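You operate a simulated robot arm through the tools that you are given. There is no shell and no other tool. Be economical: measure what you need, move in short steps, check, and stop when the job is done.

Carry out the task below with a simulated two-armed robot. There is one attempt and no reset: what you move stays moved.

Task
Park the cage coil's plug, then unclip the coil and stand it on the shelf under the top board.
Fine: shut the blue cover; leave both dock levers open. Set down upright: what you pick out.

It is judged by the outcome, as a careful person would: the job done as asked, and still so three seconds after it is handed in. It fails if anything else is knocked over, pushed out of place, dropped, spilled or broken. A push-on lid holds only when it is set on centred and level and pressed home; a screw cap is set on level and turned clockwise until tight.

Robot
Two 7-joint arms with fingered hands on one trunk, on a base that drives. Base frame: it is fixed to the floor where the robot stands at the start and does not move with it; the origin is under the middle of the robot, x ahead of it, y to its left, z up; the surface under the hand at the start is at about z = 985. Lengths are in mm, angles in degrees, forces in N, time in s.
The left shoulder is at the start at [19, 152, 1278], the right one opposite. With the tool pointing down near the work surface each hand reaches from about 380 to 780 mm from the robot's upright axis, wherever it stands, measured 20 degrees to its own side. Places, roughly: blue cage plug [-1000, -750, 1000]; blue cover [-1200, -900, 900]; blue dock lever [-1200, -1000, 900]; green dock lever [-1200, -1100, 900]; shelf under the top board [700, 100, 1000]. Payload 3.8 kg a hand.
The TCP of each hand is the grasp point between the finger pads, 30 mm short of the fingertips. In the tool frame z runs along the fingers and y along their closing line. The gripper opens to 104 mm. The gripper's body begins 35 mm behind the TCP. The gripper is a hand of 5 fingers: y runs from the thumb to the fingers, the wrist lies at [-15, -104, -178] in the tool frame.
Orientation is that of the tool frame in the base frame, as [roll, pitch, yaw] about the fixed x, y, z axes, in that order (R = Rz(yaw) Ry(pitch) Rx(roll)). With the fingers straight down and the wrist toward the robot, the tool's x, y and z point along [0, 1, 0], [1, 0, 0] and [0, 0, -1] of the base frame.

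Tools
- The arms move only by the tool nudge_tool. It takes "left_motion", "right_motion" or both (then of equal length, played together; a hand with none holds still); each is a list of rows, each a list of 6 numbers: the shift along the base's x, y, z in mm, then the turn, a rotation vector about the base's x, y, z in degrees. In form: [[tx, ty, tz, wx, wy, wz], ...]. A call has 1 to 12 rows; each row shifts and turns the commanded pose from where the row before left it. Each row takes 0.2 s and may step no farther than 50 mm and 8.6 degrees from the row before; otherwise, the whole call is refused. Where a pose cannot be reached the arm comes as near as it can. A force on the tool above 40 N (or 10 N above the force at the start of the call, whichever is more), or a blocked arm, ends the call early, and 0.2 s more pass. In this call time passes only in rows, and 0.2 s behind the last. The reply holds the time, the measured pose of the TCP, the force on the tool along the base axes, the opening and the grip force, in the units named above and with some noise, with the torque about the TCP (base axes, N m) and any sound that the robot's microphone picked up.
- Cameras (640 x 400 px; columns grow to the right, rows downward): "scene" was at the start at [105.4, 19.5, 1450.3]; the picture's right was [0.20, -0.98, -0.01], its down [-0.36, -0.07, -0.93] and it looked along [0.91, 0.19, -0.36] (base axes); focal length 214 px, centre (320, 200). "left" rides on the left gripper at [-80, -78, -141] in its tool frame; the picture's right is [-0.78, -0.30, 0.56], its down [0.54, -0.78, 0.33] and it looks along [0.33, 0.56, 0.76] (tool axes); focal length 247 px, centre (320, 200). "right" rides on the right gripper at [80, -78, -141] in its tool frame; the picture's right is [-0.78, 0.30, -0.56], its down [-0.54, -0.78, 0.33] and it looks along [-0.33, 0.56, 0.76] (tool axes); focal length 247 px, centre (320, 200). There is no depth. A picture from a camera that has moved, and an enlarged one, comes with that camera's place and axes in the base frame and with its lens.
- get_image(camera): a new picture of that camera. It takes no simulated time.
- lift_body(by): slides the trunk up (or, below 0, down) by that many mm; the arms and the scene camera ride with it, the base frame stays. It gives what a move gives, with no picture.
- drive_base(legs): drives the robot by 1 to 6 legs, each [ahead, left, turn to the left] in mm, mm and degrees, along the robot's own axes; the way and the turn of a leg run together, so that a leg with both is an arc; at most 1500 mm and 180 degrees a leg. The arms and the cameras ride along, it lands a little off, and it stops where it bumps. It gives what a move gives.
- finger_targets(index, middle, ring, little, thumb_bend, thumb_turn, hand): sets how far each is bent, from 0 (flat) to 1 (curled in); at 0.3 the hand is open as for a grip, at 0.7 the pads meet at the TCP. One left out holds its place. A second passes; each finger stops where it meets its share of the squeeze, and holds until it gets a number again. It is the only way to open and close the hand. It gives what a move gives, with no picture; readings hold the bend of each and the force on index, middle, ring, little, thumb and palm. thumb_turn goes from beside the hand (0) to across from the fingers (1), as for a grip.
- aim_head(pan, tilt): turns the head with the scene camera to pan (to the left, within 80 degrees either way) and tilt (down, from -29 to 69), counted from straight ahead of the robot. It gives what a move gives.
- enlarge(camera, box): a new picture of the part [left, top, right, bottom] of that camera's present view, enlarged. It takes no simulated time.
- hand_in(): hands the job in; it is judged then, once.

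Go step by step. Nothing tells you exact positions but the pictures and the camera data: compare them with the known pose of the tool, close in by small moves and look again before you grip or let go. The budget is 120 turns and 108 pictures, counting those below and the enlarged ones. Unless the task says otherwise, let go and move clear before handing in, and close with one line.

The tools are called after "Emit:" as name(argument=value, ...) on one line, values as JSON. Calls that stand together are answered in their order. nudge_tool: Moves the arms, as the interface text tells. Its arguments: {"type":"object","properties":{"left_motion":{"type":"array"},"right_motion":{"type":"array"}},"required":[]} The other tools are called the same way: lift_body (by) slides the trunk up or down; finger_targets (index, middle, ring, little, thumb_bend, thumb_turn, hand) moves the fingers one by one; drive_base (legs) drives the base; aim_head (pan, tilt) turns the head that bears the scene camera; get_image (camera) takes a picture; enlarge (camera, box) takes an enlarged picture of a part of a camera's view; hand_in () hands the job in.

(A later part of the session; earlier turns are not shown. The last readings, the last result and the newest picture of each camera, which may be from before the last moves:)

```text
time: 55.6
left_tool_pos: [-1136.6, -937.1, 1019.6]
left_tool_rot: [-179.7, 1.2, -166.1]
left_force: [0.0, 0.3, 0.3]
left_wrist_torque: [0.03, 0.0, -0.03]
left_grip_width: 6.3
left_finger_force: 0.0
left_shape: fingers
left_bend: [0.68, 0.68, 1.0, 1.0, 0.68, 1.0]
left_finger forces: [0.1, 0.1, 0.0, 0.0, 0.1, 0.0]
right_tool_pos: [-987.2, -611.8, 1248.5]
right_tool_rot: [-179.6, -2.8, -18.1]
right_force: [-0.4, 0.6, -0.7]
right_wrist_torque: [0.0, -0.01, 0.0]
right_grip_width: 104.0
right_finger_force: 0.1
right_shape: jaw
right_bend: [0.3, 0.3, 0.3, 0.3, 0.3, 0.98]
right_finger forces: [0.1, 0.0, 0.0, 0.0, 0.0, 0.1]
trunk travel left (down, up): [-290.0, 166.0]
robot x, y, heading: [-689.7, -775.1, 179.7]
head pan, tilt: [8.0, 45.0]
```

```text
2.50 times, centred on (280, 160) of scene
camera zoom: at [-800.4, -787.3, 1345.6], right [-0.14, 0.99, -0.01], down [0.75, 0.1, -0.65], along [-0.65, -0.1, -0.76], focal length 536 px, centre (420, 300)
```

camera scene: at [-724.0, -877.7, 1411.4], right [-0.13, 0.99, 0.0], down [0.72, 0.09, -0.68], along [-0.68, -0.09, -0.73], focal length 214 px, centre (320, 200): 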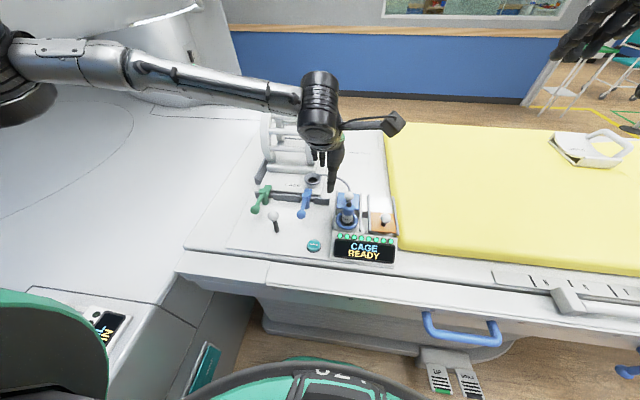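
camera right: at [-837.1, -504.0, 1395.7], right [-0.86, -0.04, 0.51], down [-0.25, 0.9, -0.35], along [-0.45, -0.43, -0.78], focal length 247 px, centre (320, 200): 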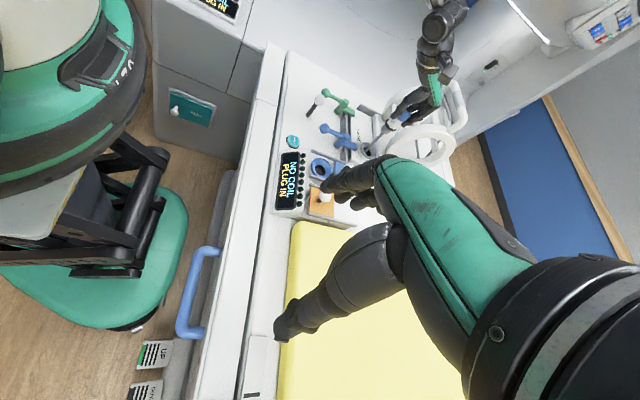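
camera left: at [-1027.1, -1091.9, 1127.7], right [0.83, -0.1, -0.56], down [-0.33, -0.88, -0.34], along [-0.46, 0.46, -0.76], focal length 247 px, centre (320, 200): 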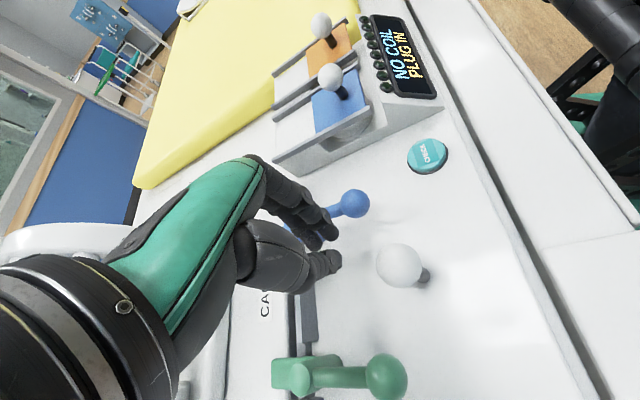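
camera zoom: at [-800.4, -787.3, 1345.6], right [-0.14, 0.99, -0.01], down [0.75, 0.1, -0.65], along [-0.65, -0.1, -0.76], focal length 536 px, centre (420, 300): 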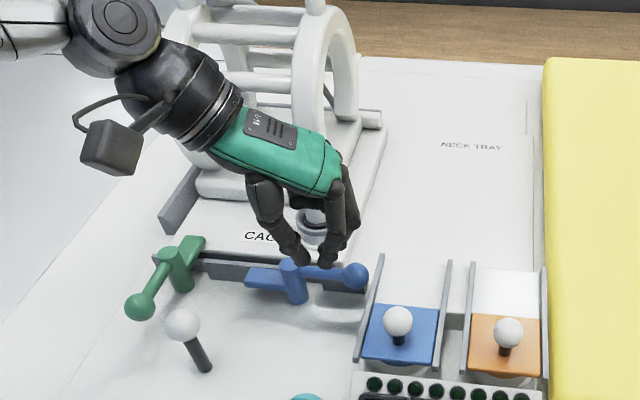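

Blue lever is open. For the green one (ball ≈ [-1119, -1136], post ≈ [-1197, -1137]) I turn the hand back (wrist toward me) and come to its +y side, clear of the white stick at [-1078, -1058].

Emit:
nudge_tool(left_motion=[[0, 0, 40, 0, 0, 8.4], [0, -18, 0, 0, 0, 8.4], [0, -18, 0, 0, 0, 8.4], [0, -18, 0, 0, 0, 8.4], [0, -20, 0, 0, 0, 8.4], [0, -20, 0, 0, 0, 8.4], [0, -20, 0, 0, 0, 8.4], [-2, -22, 0, 0, 0, 8.4], [-2, -22, 0, 0, 0, 8.4]])

Emit:
enlarge(camera="scene", box=[140, 80, 340, 240])

Emit:
get_image(camera="left")

```text
time: 57.6
left_tool_pos: [-1143.9, -1095.4, 1058.1]
left_tool_rot: [-179.6, 1.1, -90.5]
left_force: [-0.5, -0.2, 0.3]
left_wrist_torque: [0.0, 0.01, 0.01]
left_grip_width: 6.1
left_finger_force: 0.1
left_shape: fingers
left_bend: [0.68, 0.68, 1.0, 1.0, 0.68, 1.0]
left_finger forces: [0.1, 0.0, 0.1, 0.0, 0.1, 0.0]
right_tool_pos: [-987.3, -613.8, 1250.9]
right_tool_rot: [-179.6, -2.8, -18.0]
right_force: [0.3, 0.4, -0.1]
right_wrist_torque: [0.0, -0.05, -0.01]
right_grip_width: 103.9
right_finger_force: 0.0
right_shape: jaw
right_bend: [0.3, 0.3, 0.3, 0.3, 0.3, 0.98]
right_finger forces: [0.0, 0.0, 0.1, 0.1, 0.1, 0.0]
trunk travel left (down, up): [-290.0, 166.0]
robot x, y, heading: [-688.5, -778.3, 180.1]
head pan, tilt: [8.0, 45.0]
```

```text
2.50 times, centred on (240, 160) of scene
camera zoom: at [-800.8, -787.9, 1345.5], right [-0.14, 0.99, -0.01], down [0.75, 0.1, -0.65], along [-0.65, -0.1, -0.76], focal length 536 px, centre (520, 300)
```

zoom: 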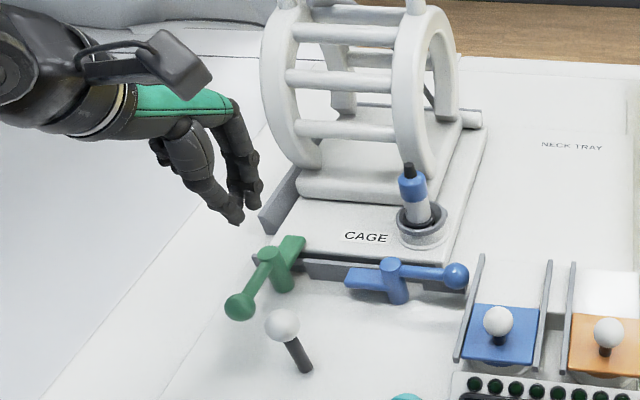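

```text
47 pictures are left
camera left: at [-1065.0, -1018.3, 1198.5], right [0.31, 0.78, -0.54], down [0.77, -0.53, -0.34], along [-0.55, -0.31, -0.77], focal length 247 px, centre (320, 200)
```

left: 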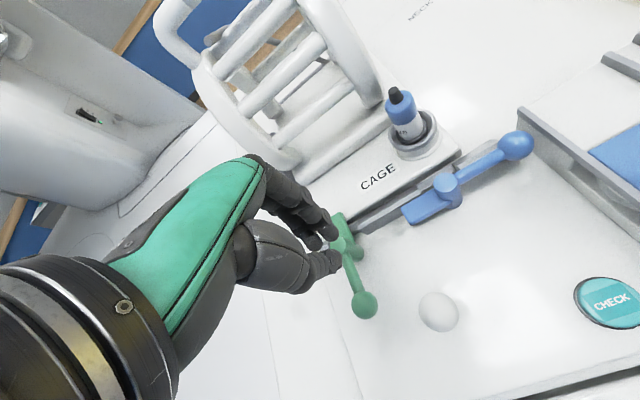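

I shift slightly +y, lower beside the green handle, then push toward -y.

Emit:
nudge_tool(left_motion=[[0, 8, -35, 0, 0, 0], [0, 0, -40, 0, 0, 0], [0, 0, -40, 0, 0, 0], [0, -10, 0, 0, 0, 0], [0, -10, 0, 0, 0, 0], [0, -10, 0, 0, 0, 0], [0, -10, 0, 0, 0, 0]])

Emit:
enlarge(camera="scene", box=[140, 80, 340, 240])

```text
time: 59.2
left_tool_pos: [-1144.5, -1129.7, 943.9]
left_tool_rot: [-179.7, 1.2, -90.6]
left_force: [4.2, -0.5, 3.6]
left_wrist_torque: [-0.05, 0.11, -0.01]
left_grip_width: 5.9
left_finger_force: 2.8
left_shape: fingers
left_bend: [0.68, 0.7, 1.0, 1.0, 0.68, 1.0]
left_finger forces: [0.0, 5.2, 0.1, 0.1, 0.0, 0.0]
right_tool_pos: [-986.5, -615.9, 1249.8]
right_tool_rot: [-179.6, -2.8, -18.0]
right_force: [0.0, -0.7, 0.8]
right_wrist_torque: [0.03, 0.0, 0.02]
right_grip_width: 103.8
right_finger_force: 0.1
right_shape: jaw
right_bend: [0.3, 0.3, 0.3, 0.3, 0.3, 0.98]
right_finger forces: [0.1, 0.0, 0.1, 0.0, 0.0, 0.0]
trunk travel left (down, up): [-290.0, 166.0]
robot x, y, heading: [-683.7, -781.3, 179.8]
head pan, tilt: [8.0, 45.0]
```

```text
2.50 times, centred on (240, 160) of scene
camera zoom: at [-799.9, -789.7, 1345.6], right [-0.14, 0.99, -0.01], down [0.75, 0.1, -0.65], along [-0.65, -0.1, -0.76], focal length 536 px, centre (520, 300)
```

zoom: 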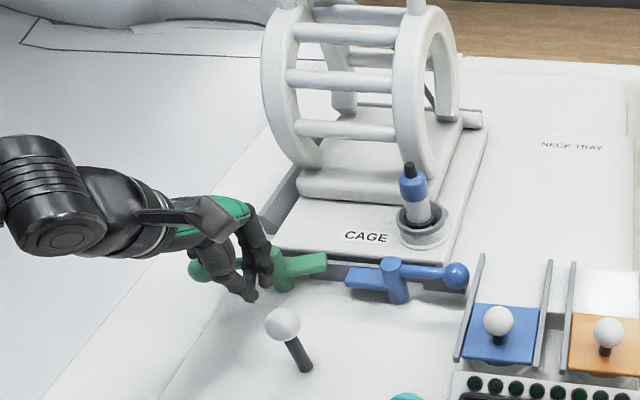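

It swung open almost fully. I push a bit more in -x to its stop.

Emit:
nudge_tool(left_motion=[[0, -8, 0, 0, 0, 0], [-5, -4, 0, 0, 0, 0], [-5, 0, 0, 0, 0, 0], [-5, 0, 0, 0, 0, 0]])

Emit:
nudge_tool(left_motion=[[12, 4, 0, 0, 0, 0], [10, 0, 30, 0, 0, 0], [0, 0, 50, 0, 0, 0], [0, 0, 50, 0, 0, 0]])

Emit:
enlarge(camera="scene", box=[140, 80, 340, 240])

```text
time: 60.2
left_tool_pos: [-1154.6, -1138.2, 944.5]
left_tool_rot: [-179.7, 1.0, -90.6]
left_force: [15.6, -1.2, 3.3]
left_wrist_torque: [-0.05, -0.1, -0.01]
left_grip_width: 0.1
left_finger_force: 7.6
left_shape: fingers
left_bend: [0.7, 0.71, 1.0, 1.0, 0.68, 1.0]
left_finger forces: [8.1, 7.5, 0.1, 0.1, 0.1, 0.0]
right_tool_pos: [-984.3, -614.1, 1250.4]
right_tool_rot: [-179.5, -2.7, -18.0]
right_force: [0.5, 0.4, 0.9]
right_wrist_torque: [0.0, 0.0, 0.01]
right_grip_width: 103.9
right_finger_force: 0.0
right_shape: jaw
right_bend: [0.3, 0.3, 0.3, 0.3, 0.3, 0.98]
right_finger forces: [0.0, 0.1, 0.1, 0.0, 0.1, 0.1]
trunk travel left (down, up): [-290.0, 166.0]
robot x, y, heading: [-689.7, -775.6, 179.9]
head pan, tilt: [8.0, 45.0]
```

```text
time: 61.2
left_tool_pos: [-1138.2, -1136.3, 1073.3]
left_tool_rot: [-179.8, 1.1, -90.7]
left_force: [-0.5, -0.9, 0.2]
left_wrist_torque: [-0.01, 0.0, -0.02]
left_grip_width: 6.0
left_finger_force: 0.0
left_shape: fingers
left_bend: [0.68, 0.68, 1.0, 1.0, 0.68, 1.0]
left_finger forces: [0.0, 0.0, 0.0, 0.0, 0.1, 0.0]
right_tool_pos: [-988.6, -612.0, 1250.3]
right_tool_rot: [-179.7, -2.8, -18.1]
right_force: [0.9, -0.1, 0.0]
right_wrist_torque: [0.0, 0.02, 0.01]
right_grip_width: 103.9
right_finger_force: 0.1
right_shape: jaw
right_bend: [0.3, 0.3, 0.3, 0.3, 0.3, 0.98]
right_finger forces: [0.0, 0.0, 0.1, 0.0, 0.1, 0.0]
trunk travel left (down, up): [-290.0, 166.0]
robot x, y, heading: [-687.3, -775.8, 180.1]
head pan, tilt: [8.0, 45.0]
```

```text
2.50 times, centred on (240, 160) of scene
camera zoom: at [-800.6, -787.7, 1345.6], right [-0.14, 0.99, -0.01], down [0.75, 0.1, -0.65], along [-0.65, -0.1, -0.76], focal length 536 px, centre (520, 300)
```

zoom: 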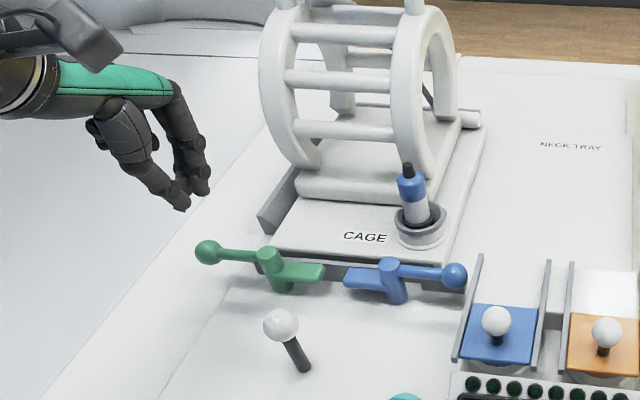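

Both levers are open. Now the coil: I raise the trunk, open the hand and look at the handle closely.

Emit:
lift_body(by=100)

Emit:
finger_targets(hand="left", index=0.35, middle=0.35, ring=0.35, little=0.35, thumb_bend=0.35)

Emit:
nudge_tool(left_motion=[[0, 10, 40, 0, 0, 0], [0, 15, 40, 0, 0, 0], [-20, 15, 20, 0, 0, 0], [-40, 15, 10, 0, 0, 0], [-40, 15, 0, 0, 0, 0]])

Emit:
aim_head(pan=20, tilt=35)

Emit:
enlarge(camera="scene", box=[220, 60, 420, 260])

Emit:
get_image(camera="left")

```text
time: 62.5
left_tool_pos: [-1136.0, -1133.1, 1175.4]
left_tool_rot: [-179.7, 1.1, -90.6]
left_force: [-0.2, 0.6, -1.3]
left_wrist_torque: [0.01, 0.02, 0.04]
left_grip_width: 5.9
left_finger_force: 0.0
left_shape: fingers
left_bend: [0.68, 0.68, 1.0, 1.0, 0.68, 1.0]
left_finger forces: [0.0, 0.0, 0.0, 0.0, 0.1, 0.0]
right_tool_pos: [-969.5, -612.9, 1367.5]
right_tool_rot: [179.4, 0.0, -18.3]
right_force: [0.6, 0.0, -0.3]
right_wrist_torque: [-0.01, 0.02, 0.01]
right_grip_width: 104.0
right_finger_force: 0.1
right_shape: jaw
right_bend: [0.3, 0.3, 0.3, 0.3, 0.3, 0.98]
right_finger forces: [0.1, 0.1, 0.0, 0.0, 0.0, 0.0]
trunk travel left (down, up): [-390.0, 66.0]
robot x, y, heading: [-688.6, -773.1, 179.9]
head pan, tilt: [8.0, 45.0]
```

```text
time: 63.5
left_tool_pos: [-1135.3, -1133.5, 1174.4]
left_tool_rot: [-179.7, 1.1, -90.6]
left_force: [0.0, 0.2, -0.2]
left_wrist_torque: [-0.01, 0.01, 0.01]
left_grip_width: 90.0
left_finger_force: 0.0
left_shape: fingers
left_bend: [0.35, 0.35, 0.35, 0.35, 0.35, 0.98]
left_finger forces: [0.1, 0.0, 0.0, 0.1, 0.0, 0.0]
right_tool_pos: [-968.4, -614.1, 1367.4]
right_tool_rot: [179.5, 0.1, -18.2]
right_force: [0.2, 0.0, 0.7]
right_wrist_torque: [-0.02, 0.0, 0.01]
right_grip_width: 103.9
right_finger_force: 0.1
right_shape: jaw
right_bend: [0.3, 0.3, 0.3, 0.3, 0.3, 0.98]
right_finger forces: [0.0, 0.1, 0.0, 0.0, 0.1, 0.1]
trunk travel left (down, up): [-390.0, 66.0]
robot x, y, heading: [-687.2, -775.9, 179.7]
head pan, tilt: [8.0, 45.0]
```

```text
time: 64.7
left_tool_pos: [-1236.7, -1060.9, 1282.9]
left_tool_rot: [-179.5, 1.0, -90.6]
left_force: [-0.1, 0.4, 0.0]
left_wrist_torque: [-0.01, -0.03, -0.04]
left_grip_width: 90.2
left_finger_force: 0.0
left_shape: fingers
left_bend: [0.35, 0.35, 0.35, 0.35, 0.35, 0.98]
left_finger forces: [0.0, 0.0, 0.1, 0.0, 0.0, 0.1]
right_tool_pos: [-971.8, -611.9, 1367.5]
right_tool_rot: [179.5, -0.1, -18.2]
right_force: [0.0, 1.1, 0.9]
right_wrist_torque: [-0.01, -0.02, 0.0]
right_grip_width: 103.6
right_finger_force: 0.2
right_shape: jaw
right_bend: [0.3, 0.3, 0.3, 0.3, 0.3, 0.98]
right_finger forces: [0.1, 0.0, 0.0, 0.0, 0.1, 0.0]
trunk travel left (down, up): [-390.0, 66.0]
robot x, y, heading: [-686.9, -777.4, 179.9]
head pan, tilt: [8.0, 45.0]
```

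```text
time: 65.4
left_tool_pos: [-1235.4, -1061.2, 1282.0]
left_tool_rot: [-179.7, 1.1, -90.6]
left_force: [-0.2, 0.1, 0.0]
left_wrist_torque: [-0.03, 0.03, 0.0]
left_grip_width: 90.0
left_finger_force: 0.1
left_shape: fingers
left_bend: [0.35, 0.35, 0.35, 0.35, 0.35, 0.98]
left_finger forces: [0.0, 0.0, 0.1, 0.1, 0.0, 0.1]
right_tool_pos: [-969.5, -613.6, 1367.5]
right_tool_rot: [179.5, 0.1, -18.2]
right_force: [-0.3, 0.5, -0.9]
right_wrist_torque: [0.01, 0.0, 0.02]
right_grip_width: 103.9
right_finger_force: 0.1
right_shape: jaw
right_bend: [0.3, 0.3, 0.3, 0.3, 0.3, 0.98]
right_finger forces: [0.0, 0.1, 0.1, 0.1, 0.0, 0.1]
trunk travel left (down, up): [-390.0, 66.0]
robot x, y, heading: [-689.7, -774.0, 180.1]
head pan, tilt: [20.0, 35.0]
```

```text
2.00 times, centred on (320, 160) of scene
camera zoom: at [-777.5, -806.0, 1468.9], right [-0.34, 0.94, 0.0], down [0.55, 0.2, -0.81], along [-0.76, -0.28, -0.58], focal length 429 px, centre (320, 280)
```

zoom: 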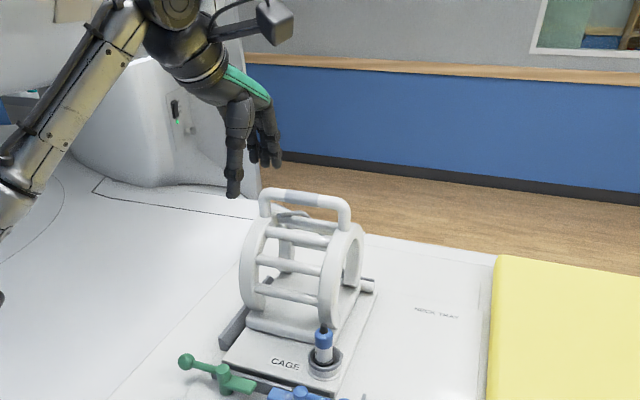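

```text
43 pictures are left
camera left: at [-1156.9, -984.9, 1424.3], right [0.31, 0.78, -0.54], down [0.77, -0.54, -0.34], along [-0.56, -0.31, -0.77], focal length 247 px, centre (320, 200)
```

left: 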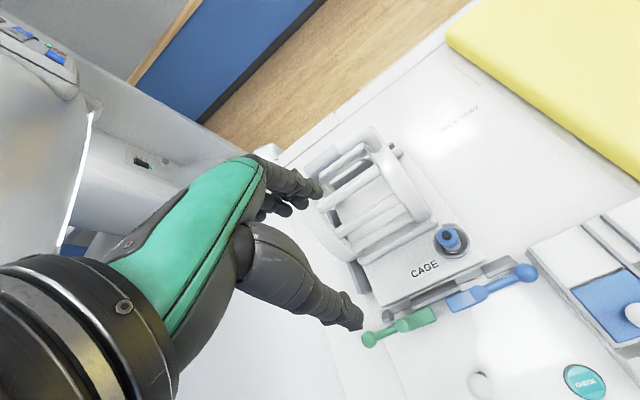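

Handle estimate ≈ [-1368, -1043, 1172]. I move above it and check with enlarged views.

Emit:
nudge_tool(left_motion=[[-44, 6, 0, 0, 0, 0], [-44, 6, 0, 0, 0, 0], [-44, 6, -10, 0, 0, 0]])

Emit:
enlarge(camera="left", box=[240, 150, 480, 350])

Emit:
enlarge(camera="scene", box=[250, 80, 370, 200])

```text
time: 66.2
left_tool_pos: [-1369.4, -1042.3, 1272.8]
left_tool_rot: [-179.6, 1.0, -90.7]
left_force: [-0.4, 0.1, -1.6]
left_wrist_torque: [0.01, -0.04, -0.02]
left_grip_width: 90.5
left_finger_force: 0.2
left_shape: fingers
left_bend: [0.35, 0.35, 0.35, 0.35, 0.35, 0.98]
left_finger forces: [0.0, 0.0, 0.1, 0.0, 0.0, 0.0]
right_tool_pos: [-971.6, -613.4, 1367.7]
right_tool_rot: [179.6, -0.1, -18.2]
right_force: [-0.3, -1.1, 0.1]
right_wrist_torque: [0.03, 0.01, 0.02]
right_grip_width: 103.8
right_finger_force: 0.2
right_shape: jaw
right_bend: [0.3, 0.3, 0.3, 0.3, 0.3, 0.98]
right_finger forces: [0.0, 0.0, 0.0, 0.0, 0.0, 0.0]
trunk travel left (down, up): [-390.0, 66.0]
robot x, y, heading: [-687.2, -776.9, 179.8]
head pan, tilt: [20.0, 35.0]
```

```text
2.00 times, centred on (360, 250) of left
camera zoom: at [-1290.1, -965.8, 1414.0], right [0.31, 0.78, -0.54], down [0.77, -0.54, -0.34], along [-0.56, -0.31, -0.77], focal length 494 px, centre (240, 100)
```

zoom: 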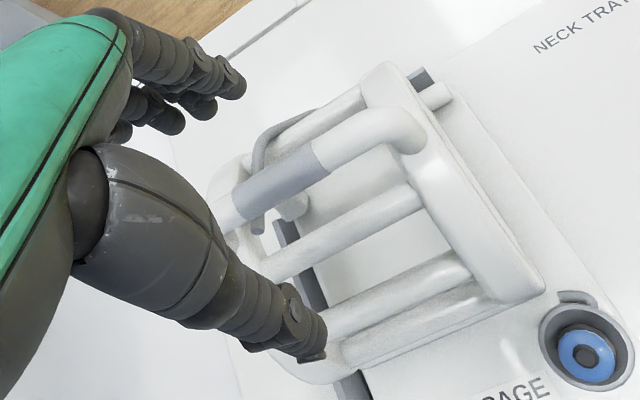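

```text
3.33 times, centred on (310, 140) of scene
camera zoom: at [-778.3, -805.2, 1468.9], right [-0.34, 0.94, -0.01], down [0.55, 0.19, -0.81], along [-0.76, -0.28, -0.58], focal length 715 px, centre (353, 400)
```

zoom: 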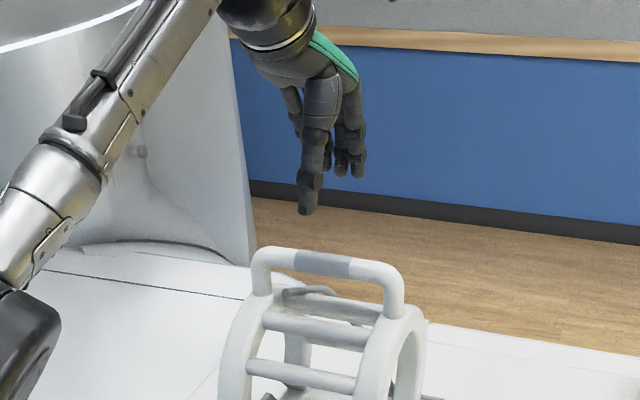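

Now a consistent fix: the grey grip is at ≈ [-1413, -1071, 1150]. That's at the edge of reach, so I move the base 25 mm ahead and 90 mm left.

Emit:
drive_base(legs=[[25, 90, 0]])

Emit:
nudge_tool(left_motion=[[-10, 30, 0, 0, 0, 0], [-8, 28, -10, 0, 0, 0]])

Emit:
enlarge(camera="left", box=[240, 150, 480, 350])

Emit:
enlarge(camera="scene", box=[250, 80, 370, 200])

```text
time: 67.4
left_tool_pos: [-1391.5, -1130.0, 1275.1]
left_tool_rot: [-179.8, 0.9, -90.8]
left_force: [0.4, 1.5, -0.5]
left_wrist_torque: [-0.02, 0.02, 0.01]
left_grip_width: 90.6
left_finger_force: 0.0
left_shape: fingers
left_bend: [0.35, 0.35, 0.35, 0.35, 0.35, 0.98]
left_finger forces: [0.1, 0.0, 0.0, 0.1, 0.0, 0.0]
right_tool_pos: [-993.3, -700.3, 1367.4]
right_tool_rot: [179.3, 0.0, -18.2]
right_force: [-1.4, -0.2, -0.8]
right_wrist_torque: [-0.03, 0.0, -0.03]
right_grip_width: 103.8
right_finger_force: 0.0
right_shape: jaw
right_bend: [0.3, 0.3, 0.3, 0.3, 0.3, 0.98]
right_finger forces: [0.0, 0.1, 0.0, 0.1, 0.1, 0.1]
trunk travel left (down, up): [-390.0, 66.0]
robot x, y, heading: [-713.1, -868.2, 180.1]
head pan, tilt: [20.0, 35.0]
```

```text
time: 68.0
left_tool_pos: [-1410.5, -1070.7, 1264.7]
left_tool_rot: [-179.9, 1.0, -90.7]
left_force: [-0.6, 1.2, 0.4]
left_wrist_torque: [-0.04, 0.0, 0.02]
left_grip_width: 90.3
left_finger_force: 0.0
left_shape: fingers
left_bend: [0.35, 0.35, 0.35, 0.35, 0.35, 0.98]
left_finger forces: [0.0, 0.0, 0.1, 0.0, 0.1, 0.0]
right_tool_pos: [-994.3, -698.8, 1367.1]
right_tool_rot: [179.3, 0.0, -18.4]
right_force: [0.1, 0.1, 0.1]
right_wrist_torque: [-0.04, 0.03, 0.0]
right_grip_width: 103.8
right_finger_force: 0.1
right_shape: jaw
right_bend: [0.3, 0.3, 0.3, 0.3, 0.3, 0.98]
right_finger forces: [0.0, 0.0, 0.1, 0.0, 0.1, 0.1]
trunk travel left (down, up): [-390.0, 66.0]
robot x, y, heading: [-714.2, -869.2, 179.9]
head pan, tilt: [20.0, 35.0]
```

```text
2.00 times, centred on (360, 250) of left
camera zoom: at [-1331.6, -994.5, 1405.1], right [0.31, 0.78, -0.54], down [0.77, -0.54, -0.34], along [-0.56, -0.31, -0.77], focal length 494 px, centre (240, 100)
```

zoom: 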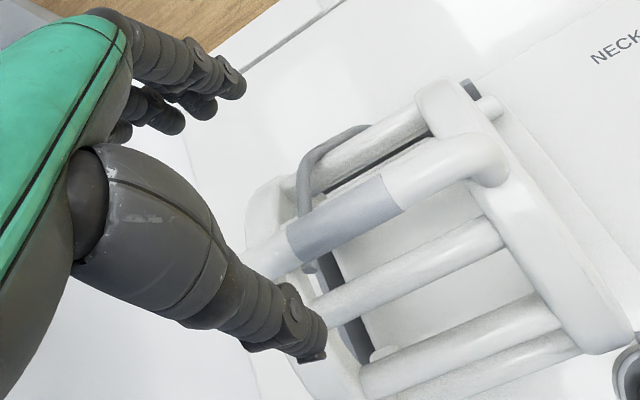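

```text
3.33 times, centred on (310, 140) of scene
camera zoom: at [-802.0, -891.5, 1469.1], right [-0.34, 0.94, -0.01], down [0.55, 0.19, -0.81], along [-0.76, -0.28, -0.58], focal length 715 px, centre (353, 400)
```

zoom: 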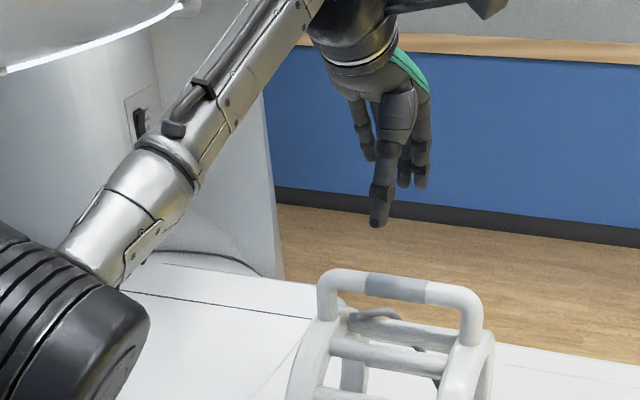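

Handle confirmed at ≈ [-1413, -1069, 1149], right below the tool. I lower over it.

Emit:
nudge_tool(left_motion=[[-3, 1, -35, 0, 0, 0], [0, 0, -35, 0, 0, 0], [0, 0, -25, 0, 0, 0], [0, 0, -15, 0, 0, 0]])

Emit:
enlarge(camera="left", box=[240, 150, 480, 350])

Emit:
enlarge(camera="scene", box=[250, 80, 370, 200])

```text
time: 69.0
left_tool_pos: [-1413.8, -1077.4, 1152.6]
left_tool_rot: [-179.8, 1.3, -90.7]
left_force: [0.0, 0.0, -0.4]
left_wrist_torque: [-0.01, 0.01, 0.0]
left_grip_width: 90.4
left_finger_force: 0.1
left_shape: fingers
left_bend: [0.35, 0.35, 0.35, 0.35, 0.35, 0.98]
left_finger forces: [0.0, 0.0, 0.0, 0.0, 0.1, 0.0]
right_tool_pos: [-993.9, -703.9, 1367.7]
right_tool_rot: [179.4, 0.0, -18.2]
right_force: [-0.6, 0.6, 0.2]
right_wrist_torque: [0.0, 0.01, -0.02]
right_grip_width: 104.0
right_finger_force: 0.0
right_shape: jaw
right_bend: [0.3, 0.3, 0.3, 0.3, 0.3, 0.98]
right_finger forces: [0.1, 0.0, 0.0, 0.1, 0.0, 0.1]
trunk travel left (down, up): [-390.0, 66.0]
robot x, y, heading: [-712.7, -867.8, 179.8]
head pan, tilt: [20.0, 35.0]
```

```text
2.00 times, centred on (360, 250) of left
camera zoom: at [-1335.2, -1000.1, 1293.5], right [0.31, 0.78, -0.54], down [0.77, -0.54, -0.34], along [-0.56, -0.31, -0.77], focal length 494 px, centre (240, 100)
```

zoom: 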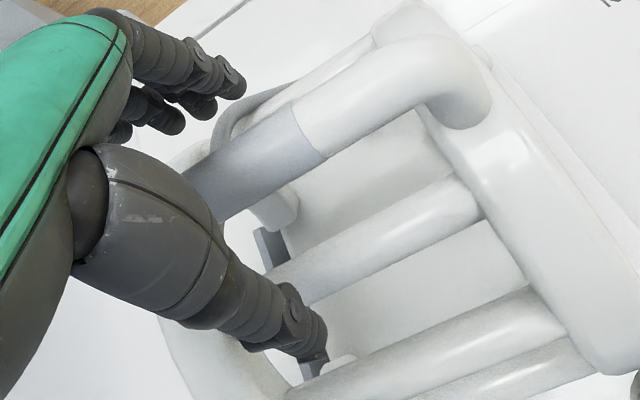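

```text
3.33 times, centred on (310, 140) of scene
camera zoom: at [-802.6, -897.7, 1468.9], right [-0.34, 0.94, 0.0], down [0.55, 0.2, -0.81], along [-0.76, -0.28, -0.58], focal length 715 px, centre (353, 400)
```

zoom: 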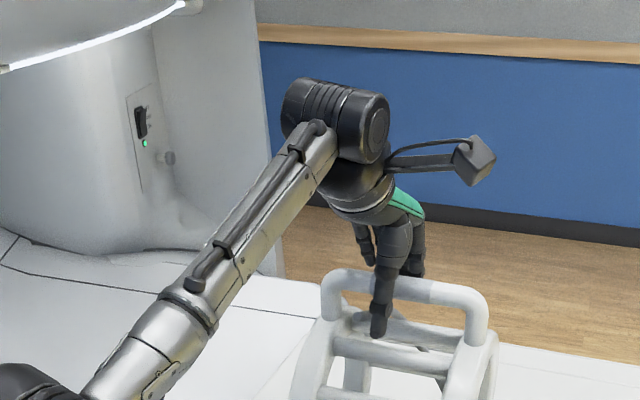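

The bar lies between thumb and fingers. I centre in y and close the hand.

Emit:
nudge_tool(left_motion=[[0, 7, -4, 0, 0, 0]])

Emit:
finger_targets(hand="left", index=0.85, middle=0.85, ring=0.85, little=0.85, thumb_bend=0.85)

Emit:
enlarge(camera="left", box=[240, 150, 480, 350])

```text
time: 69.4
left_tool_pos: [-1414.5, -1069.8, 1149.2]
left_tool_rot: [-179.7, 1.0, -90.8]
left_force: [-0.2, -0.8, -0.3]
left_wrist_torque: [0.03, -0.01, 0.01]
left_grip_width: 90.4
left_finger_force: 0.1
left_shape: fingers
left_bend: [0.35, 0.35, 0.35, 0.35, 0.35, 0.98]
left_finger forces: [0.0, 0.1, 0.0, 0.1, 0.1, 0.1]
right_tool_pos: [-995.3, -703.4, 1366.9]
right_tool_rot: [179.5, 0.1, -18.2]
right_force: [0.3, -0.3, -0.2]
right_wrist_torque: [-0.02, -0.02, 0.01]
right_grip_width: 104.0
right_finger_force: 0.0
right_shape: jaw
right_bend: [0.3, 0.3, 0.3, 0.3, 0.3, 0.98]
right_finger forces: [0.0, 0.0, 0.1, 0.0, 0.1, 0.0]
trunk travel left (down, up): [-390.0, 66.0]
robot x, y, heading: [-712.8, -868.0, 180.0]
head pan, tilt: [20.0, 35.0]
```

```text
time: 70.4
left_tool_pos: [-1415.5, -1069.6, 1148.0]
left_tool_rot: [-179.7, 1.2, -90.8]
left_force: [2.0, 0.5, -10.0]
left_wrist_torque: [0.32, 0.14, -0.18]
left_grip_width: 0.1
left_finger_force: 12.9
left_shape: fingers
left_bend: [0.78, 0.84, 0.84, 0.83, 0.75, 1.0]
left_finger forces: [0.1, 0.1, 4.4, 10.7, 11.1, 0.0]
right_tool_pos: [-995.3, -704.7, 1367.5]
right_tool_rot: [179.5, 0.0, -18.2]
right_force: [-0.3, 0.7, -0.1]
right_wrist_torque: [0.03, -0.01, 0.0]
right_grip_width: 103.7
right_finger_force: 0.1
right_shape: jaw
right_bend: [0.3, 0.3, 0.3, 0.3, 0.3, 0.98]
right_finger forces: [0.0, 0.1, 0.0, 0.0, 0.0, 0.0]
trunk travel left (down, up): [-390.0, 66.0]
robot x, y, heading: [-716.0, -872.4, 179.9]
head pan, tilt: [20.0, 35.0]
```

```text
2.00 times, centred on (360, 250) of left
camera zoom: at [-1336.3, -992.8, 1289.2], right [0.31, 0.78, -0.54], down [0.77, -0.54, -0.34], along [-0.55, -0.31, -0.77], focal length 494 px, centre (240, 100)
```

zoom: 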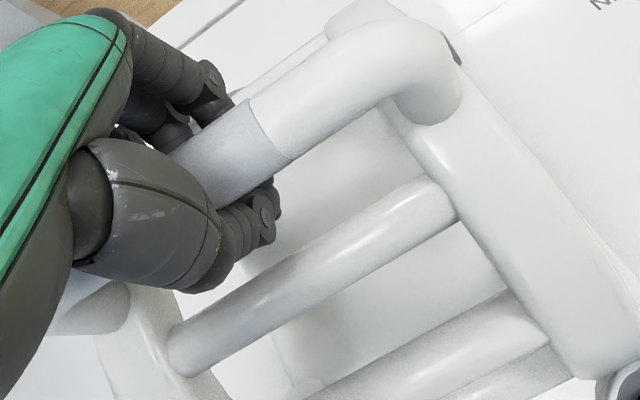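

The fingers wrap beneath the bar. I lift gently in small steps.

Emit:
nudge_tool(left_motion=[[0, 0, 8, 0, 0, 0], [0, 0, 8, 0, 0, 0], [0, 0, 8, 0, 0, 0], [0, 0, 8, 0, 0, 0], [0, 0, 8, 0, 0, 0]])

Emit:
enlarge(camera="scene", box=[200, 80, 400, 280])

```text
time: 71.6
left_tool_pos: [-1415.9, -1068.7, 1187.5]
left_tool_rot: [-179.6, 1.0, -90.7]
left_force: [-0.4, -0.6, -11.4]
left_wrist_torque: [0.36, 0.19, 0.02]
left_grip_width: 0.0
left_finger_force: 6.4
left_shape: fingers
left_bend: [0.79, 0.84, 0.84, 0.83, 0.75, 1.0]
left_finger forces: [0.1, 0.0, 5.2, 7.7, 0.0, 0.0]
right_tool_pos: [-996.1, -705.1, 1366.5]
right_tool_rot: [179.6, -0.1, -18.2]
right_force: [0.2, -0.2, 0.4]
right_wrist_torque: [0.0, -0.01, 0.0]
right_grip_width: 103.8
right_finger_force: 0.0
right_shape: jaw
right_bend: [0.3, 0.3, 0.3, 0.3, 0.3, 0.98]
right_finger forces: [0.0, 0.0, 0.0, 0.0, 0.1, 0.0]
trunk travel left (down, up): [-390.0, 66.0]
robot x, y, heading: [-710.0, -865.0, 179.8]
head pan, tilt: [20.0, 35.0]
```

```text
2.00 times, centred on (300, 180) of scene
camera zoom: at [-804.6, -897.9, 1468.8], right [-0.34, 0.94, 0.0], down [0.55, 0.2, -0.81], along [-0.76, -0.28, -0.58], focal length 429 px, centre (360, 240)
```

zoom: 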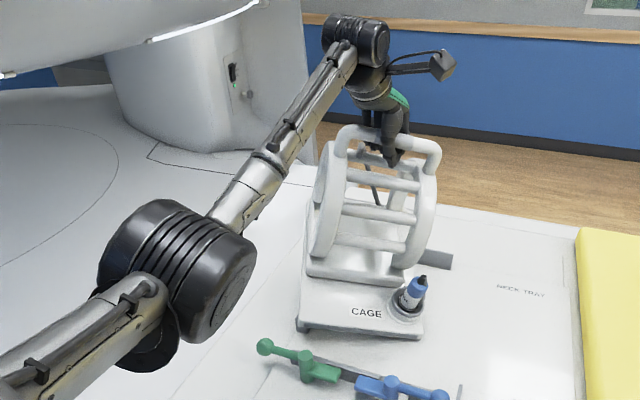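

It's lifted (≈11 N) but only ring and little fingers bear it. I firm up the grip with index, middle and thumb.

Emit:
finger_targets(hand="left", index=1.0, middle=1.0, ring=1.0, little=1.0, thumb_bend=1.0)

Emit:
nudge_tool(left_motion=[[0, 0, 15, 0, 0, 0], [0, 0, 20, 0, 0, 0]])

Emit:
enlarge(camera="scene", box=[200, 80, 400, 280])

Emit:
get_image(camera="left")

```text
time: 72.6
left_tool_pos: [-1417.3, -1068.4, 1186.5]
left_tool_rot: [-179.6, 1.0, -90.7]
left_force: [0.6, -0.4, -0.6]
left_wrist_torque: [0.36, -0.06, 0.07]
left_grip_width: 0.0
left_finger_force: 30.3
left_shape: fingers
left_bend: [0.88, 0.99, 0.98, 0.97, 0.9, 1.0]
left_finger forces: [0.1, 6.6, 12.1, 18.2, 0.0, 22.9]
right_tool_pos: [-996.7, -704.4, 1366.6]
right_tool_rot: [179.5, -0.1, -18.2]
right_force: [-0.4, -0.2, -0.7]
right_wrist_torque: [0.0, 0.0, 0.0]
right_grip_width: 104.0
right_finger_force: 0.1
right_shape: jaw
right_bend: [0.3, 0.3, 0.3, 0.3, 0.3, 0.98]
right_finger forces: [0.0, 0.0, 0.0, 0.0, 0.0, 0.0]
trunk travel left (down, up): [-390.0, 66.0]
robot x, y, heading: [-716.6, -867.3, 180.0]
head pan, tilt: [20.0, 35.0]
```

```text
time: 73.2
left_tool_pos: [-1415.3, -1067.9, 1222.4]
left_tool_rot: [-179.6, 1.1, -90.6]
left_force: [0.5, 0.6, -12.9]
left_wrist_torque: [0.34, 0.05, -0.06]
left_grip_width: 0.1
left_finger_force: 29.7
left_shape: fingers
left_bend: [0.88, 0.99, 0.98, 0.97, 0.9, 1.0]
left_finger forces: [0.1, 6.5, 11.8, 18.8, 0.0, 22.6]
right_tool_pos: [-996.5, -703.8, 1366.9]
right_tool_rot: [179.5, -0.1, -18.3]
right_force: [-0.3, 0.3, 0.4]
right_wrist_torque: [0.01, 0.01, 0.01]
right_grip_width: 103.8
right_finger_force: 0.2
right_shape: jaw
right_bend: [0.3, 0.3, 0.3, 0.3, 0.3, 0.98]
right_finger forces: [0.0, 0.0, 0.0, 0.0, 0.0, 0.0]
trunk travel left (down, up): [-390.0, 66.0]
robot x, y, heading: [-712.0, -864.9, 180.0]
head pan, tilt: [20.0, 35.0]
```

```text
2.00 times, centred on (300, 180) of scene
camera zoom: at [-804.5, -897.5, 1468.8], right [-0.34, 0.94, 0.0], down [0.55, 0.2, -0.81], along [-0.76, -0.28, -0.58], focal length 429 px, centre (360, 240)
```

zoom: 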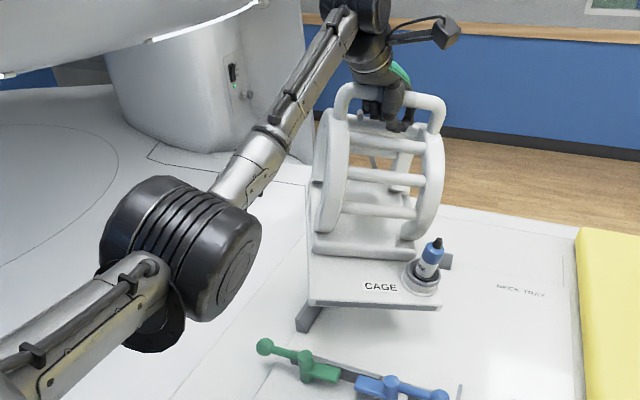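

```text
33 pictures are left
camera left: at [-1336.9, -991.3, 1364.4], right [0.31, 0.78, -0.54], down [0.77, -0.54, -0.34], along [-0.55, -0.31, -0.77], focal length 247 px, centre (320, 200)
```

left: 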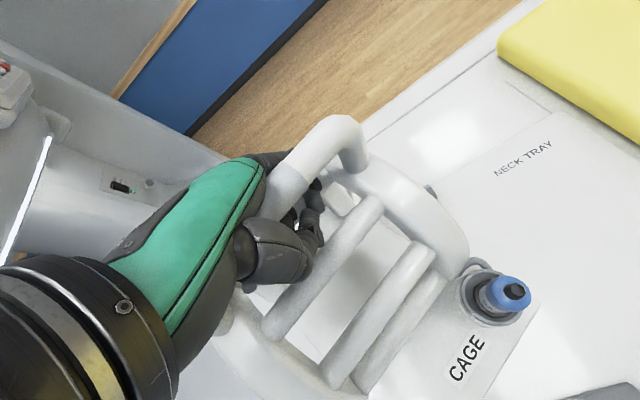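

Coil is held firmly and clear of the dock; the plug stays in its cup. I raise the trunk, pull the arm in and back away from the bed.

Emit:
lift_body(by=60)

Emit:
nudge_tool(left_motion=[[25, 0, 5, 0, 0, 0], [30, 0, 0, 0, 0, 0], [30, 0, 0, 0, 0, 0], [30, 0, 0, 0, 0, 0], [30, 0, 0, 0, 0, 0], [30, 0, 0, 0, 0, 0], [25, 0, 0, 0, 0, 0]])

Emit:
drive_base(legs=[[-400, 0, 0]])

Emit:
get_image(camera="scene")

```text
time: 74.2
left_tool_pos: [-1415.6, -1068.4, 1282.6]
left_tool_rot: [-179.6, 1.1, -90.7]
left_force: [0.1, 0.2, -13.3]
left_wrist_torque: [0.36, 0.09, -0.02]
left_grip_width: 0.0
left_finger_force: 30.3
left_shape: fingers
left_bend: [0.88, 0.99, 0.98, 0.97, 0.9, 1.0]
left_finger forces: [0.2, 6.4, 11.7, 18.8, 0.0, 22.4]
right_tool_pos: [-995.8, -705.3, 1429.5]
right_tool_rot: [179.5, -0.1, -18.4]
right_force: [0.4, 0.0, 0.6]
right_wrist_torque: [0.0, 0.0, 0.01]
right_grip_width: 103.7
right_finger_force: 0.0
right_shape: jaw
right_bend: [0.3, 0.3, 0.3, 0.3, 0.3, 0.98]
right_finger forces: [0.0, 0.1, 0.0, 0.1, 0.1, 0.0]
trunk travel left (down, up): [-450.0, 6.0]
robot x, y, heading: [-711.6, -865.6, 179.9]
head pan, tilt: [20.0, 35.0]
```

```text
time: 75.8
left_tool_pos: [-1213.6, -1070.4, 1289.1]
left_tool_rot: [-179.6, 1.2, -90.8]
left_force: [0.4, 0.3, -11.6]
left_wrist_torque: [0.3, 0.0, 0.06]
left_grip_width: 0.0
left_finger_force: 30.0
left_shape: fingers
left_bend: [0.88, 0.99, 0.98, 0.97, 0.9, 1.0]
left_finger forces: [0.2, 6.3, 11.9, 18.6, 0.0, 22.8]
right_tool_pos: [-993.2, -706.0, 1427.1]
right_tool_rot: [179.5, 0.0, -18.5]
right_force: [0.5, -1.0, 0.4]
right_wrist_torque: [-0.01, 0.03, -0.01]
right_grip_width: 103.8
right_finger_force: 0.1
right_shape: jaw
right_bend: [0.3, 0.3, 0.3, 0.3, 0.3, 0.98]
right_finger forces: [0.0, 0.1, 0.0, 0.0, 0.0, 0.1]
trunk travel left (down, up): [-450.0, 6.0]
robot x, y, heading: [-716.2, -868.8, 180.1]
head pan, tilt: [20.0, 35.0]
```

```text
time: 78.2
left_tool_pos: [-817.0, -1073.6, 1287.3]
left_tool_rot: [-179.5, 1.1, -90.2]
left_force: [-2.2, -0.7, -12.0]
left_wrist_torque: [0.32, 0.17, -0.05]
left_grip_width: 0.2
left_finger_force: 30.5
left_shape: fingers
left_bend: [0.88, 0.99, 0.98, 0.97, 0.9, 1.0]
left_finger forces: [0.4, 6.1, 11.0, 19.9, 0.0, 22.4]
right_tool_pos: [-598.6, -706.8, 1426.6]
right_tool_rot: [179.5, -0.1, -18.0]
right_force: [-0.4, -0.5, 0.5]
right_wrist_torque: [0.0, -0.02, -0.01]
right_grip_width: 103.8
right_finger_force: 0.1
right_shape: jaw
right_bend: [0.3, 0.3, 0.3, 0.3, 0.3, 0.98]
right_finger forces: [0.0, 0.1, 0.1, 0.0, 0.0, 0.0]
trunk travel left (down, up): [-450.0, 6.0]
robot x, y, heading: [-314.4, -866.2, -179.7]
head pan, tilt: [20.0, 35.0]
```

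```text
32 pictures are left
camera scene: at [-402.5, -897.6, 1529.7], right [-0.35, 0.94, 0.0], down [0.54, 0.2, -0.82], along [-0.77, -0.28, -0.58], focal length 214 px, centre (320, 200)
```

scene: 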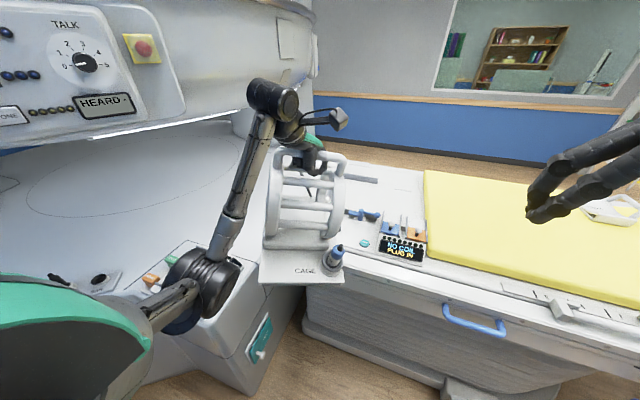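

Carrying well. I move sideways to open floor and turn round to face the shelf.

Emit:
drive_base(legs=[[0, -560, 0], [0, 0, 90], [0, 0, 90]])

Emit:
aim_head(pan=5, tilt=28)

Emit:
get_image(camera="scene")

```text
time: 89.1
left_tool_pos: [188.5, -113.7, 1288.0]
left_tool_rot: [-179.6, 1.1, 88.3]
left_force: [-0.8, 0.4, -11.9]
left_wrist_torque: [-0.38, 0.0, 0.0]
left_grip_width: 0.0
left_finger_force: 28.8
left_shape: fingers
left_bend: [0.89, 1.0, 0.98, 0.97, 0.9, 1.0]
left_finger forces: [0.4, 4.9, 10.1, 20.4, 0.0, 21.2]
right_tool_pos: [-36.8, -474.6, 1427.7]
right_tool_rot: [179.5, -0.1, 160.6]
right_force: [-0.2, 0.1, 0.4]
right_wrist_torque: [-0.01, -0.01, 0.0]
right_grip_width: 104.1
right_finger_force: 0.0
right_shape: jaw
right_bend: [0.3, 0.3, 0.3, 0.3, 0.3, 0.98]
right_finger forces: [0.0, 0.1, 0.1, 0.1, 0.0, 0.1]
trunk travel left (down, up): [-450.0, 6.0]
robot x, y, heading: [-313.5, -308.6, -1.0]
head pan, tilt: [20.0, 35.0]
```

```text
time: 89.8
left_tool_pos: [189.0, -113.5, 1288.7]
left_tool_rot: [-179.6, 1.3, 88.4]
left_force: [-0.5, 0.0, -12.4]
left_wrist_torque: [-0.37, -0.04, 0.02]
left_grip_width: 0.0
left_finger_force: 28.4
left_shape: fingers
left_bend: [0.89, 1.0, 0.98, 0.97, 0.9, 1.0]
left_finger forces: [0.5, 4.9, 10.2, 20.5, 0.1, 21.4]
right_tool_pos: [-36.7, -474.9, 1427.0]
right_tool_rot: [179.5, 0.0, 160.6]
right_force: [0.7, -1.3, -0.5]
right_wrist_torque: [-0.01, -0.04, 0.02]
right_grip_width: 103.9
right_finger_force: 0.0
right_shape: jaw
right_bend: [0.3, 0.3, 0.3, 0.3, 0.3, 0.98]
right_finger forces: [0.0, 0.1, 0.0, 0.1, 0.1, 0.0]
trunk travel left (down, up): [-450.0, 6.0]
robot x, y, heading: [-313.1, -310.8, -1.1]
head pan, tilt: [5.0, 28.0]
```

```text
31 pictures are left
camera scene: at [-223.6, -300.0, 1540.8], right [0.07, -1.0, 0.0], down [-0.47, -0.03, -0.88], along [0.88, 0.06, -0.47], focal length 214 px, centre (320, 200)
```

scene: 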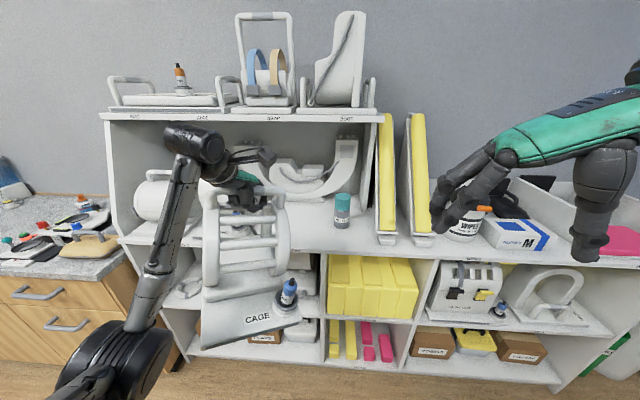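

I face the shelf; free space there is about x 440–790, y 30…-290 (between the RING plate and the test bottle), top board edge at x ≈ 614, z ≈ 1420. I check how level the coil hangs.

Emit:
enlarge(camera="scene", box=[160, 150, 340, 350])

Emit:
get_image(camera="left")

```text
2.00 times, centred on (250, 250) of scene
camera zoom: at [-223.6, -300.0, 1540.8], right [0.07, -1.0, 0.0], down [-0.47, -0.03, -0.88], along [0.88, 0.06, -0.47], focal length 429 px, centre (460, 100)
```

zoom: 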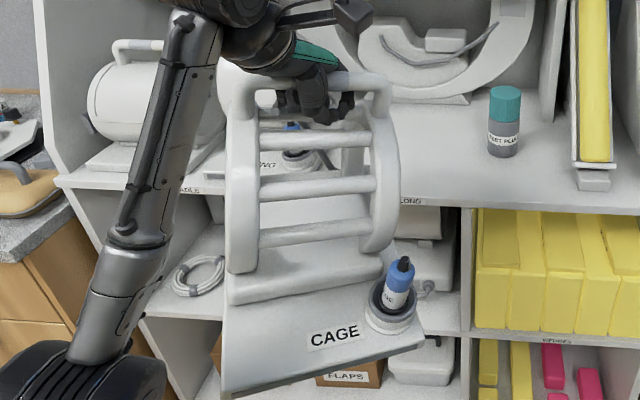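

```text
29 pictures are left
camera left: at [110.8, -188.5, 1429.6], right [-0.32, -0.78, -0.54], down [-0.76, 0.55, -0.34], along [0.56, 0.3, -0.77], focal length 247 px, centre (320, 200)
```

left: 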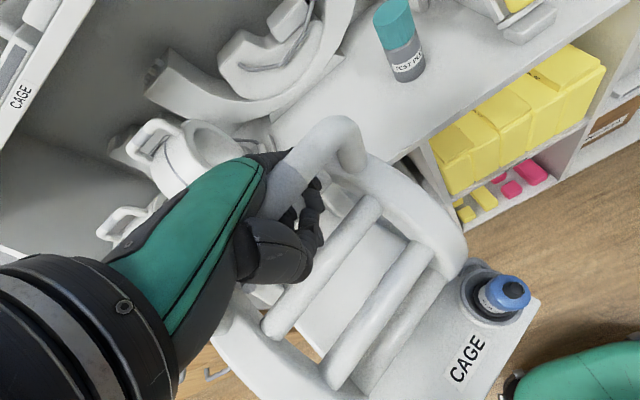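

The coil hangs turned ~20° (yaw), its right side ~8° low and its front dipping. I correct yaw and roll with the hand and look again.

Emit:
nudge_tool(left_motion=[[0, 0, 0, -2.7, 0, -6], [0, 0, 0, -2.7, 0, -6], [0, 0, 0, -2.7, 0, -6]])

Emit:
enlarge(camera="scene", box=[160, 150, 340, 350])

```text
time: 90.6
left_tool_pos: [187.8, -115.2, 1287.6]
left_tool_rot: [178.8, 9.2, 70.1]
left_force: [-0.2, -0.5, -12.6]
left_wrist_torque: [-0.21, 0.08, 0.03]
left_grip_width: 0.0
left_finger_force: 29.3
left_shape: fingers
left_bend: [0.89, 1.0, 0.98, 0.97, 0.9, 1.0]
left_finger forces: [0.8, 5.4, 10.7, 19.6, 0.0, 22.0]
right_tool_pos: [-37.9, -473.5, 1427.8]
right_tool_rot: [179.4, 0.0, 160.6]
right_force: [0.6, -0.3, -0.9]
right_wrist_torque: [0.01, -0.01, 0.0]
right_grip_width: 104.0
right_finger_force: 0.0
right_shape: jaw
right_bend: [0.3, 0.3, 0.3, 0.3, 0.3, 0.98]
right_finger forces: [0.1, 0.0, 0.0, 0.0, 0.0, 0.0]
trunk travel left (down, up): [-450.0, 6.0]
robot x, y, heading: [-315.7, -307.8, -0.9]
head pan, tilt: [5.0, 28.0]
```

```text
2.00 times, centred on (250, 250) of scene
camera zoom: at [-223.4, -300.0, 1540.9], right [0.07, -1.0, 0.0], down [-0.47, -0.03, -0.88], along [0.88, 0.06, -0.47], focal length 429 px, centre (460, 100)
```

zoom: 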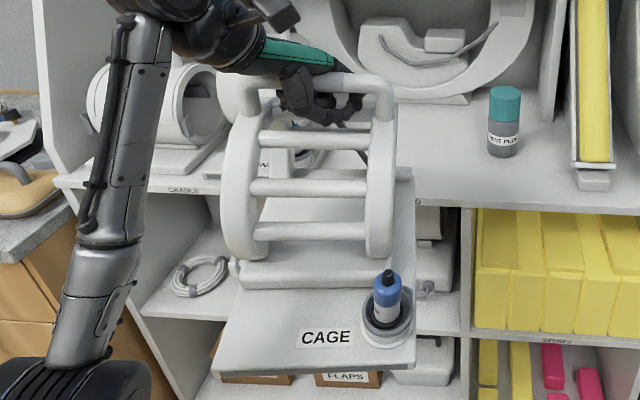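

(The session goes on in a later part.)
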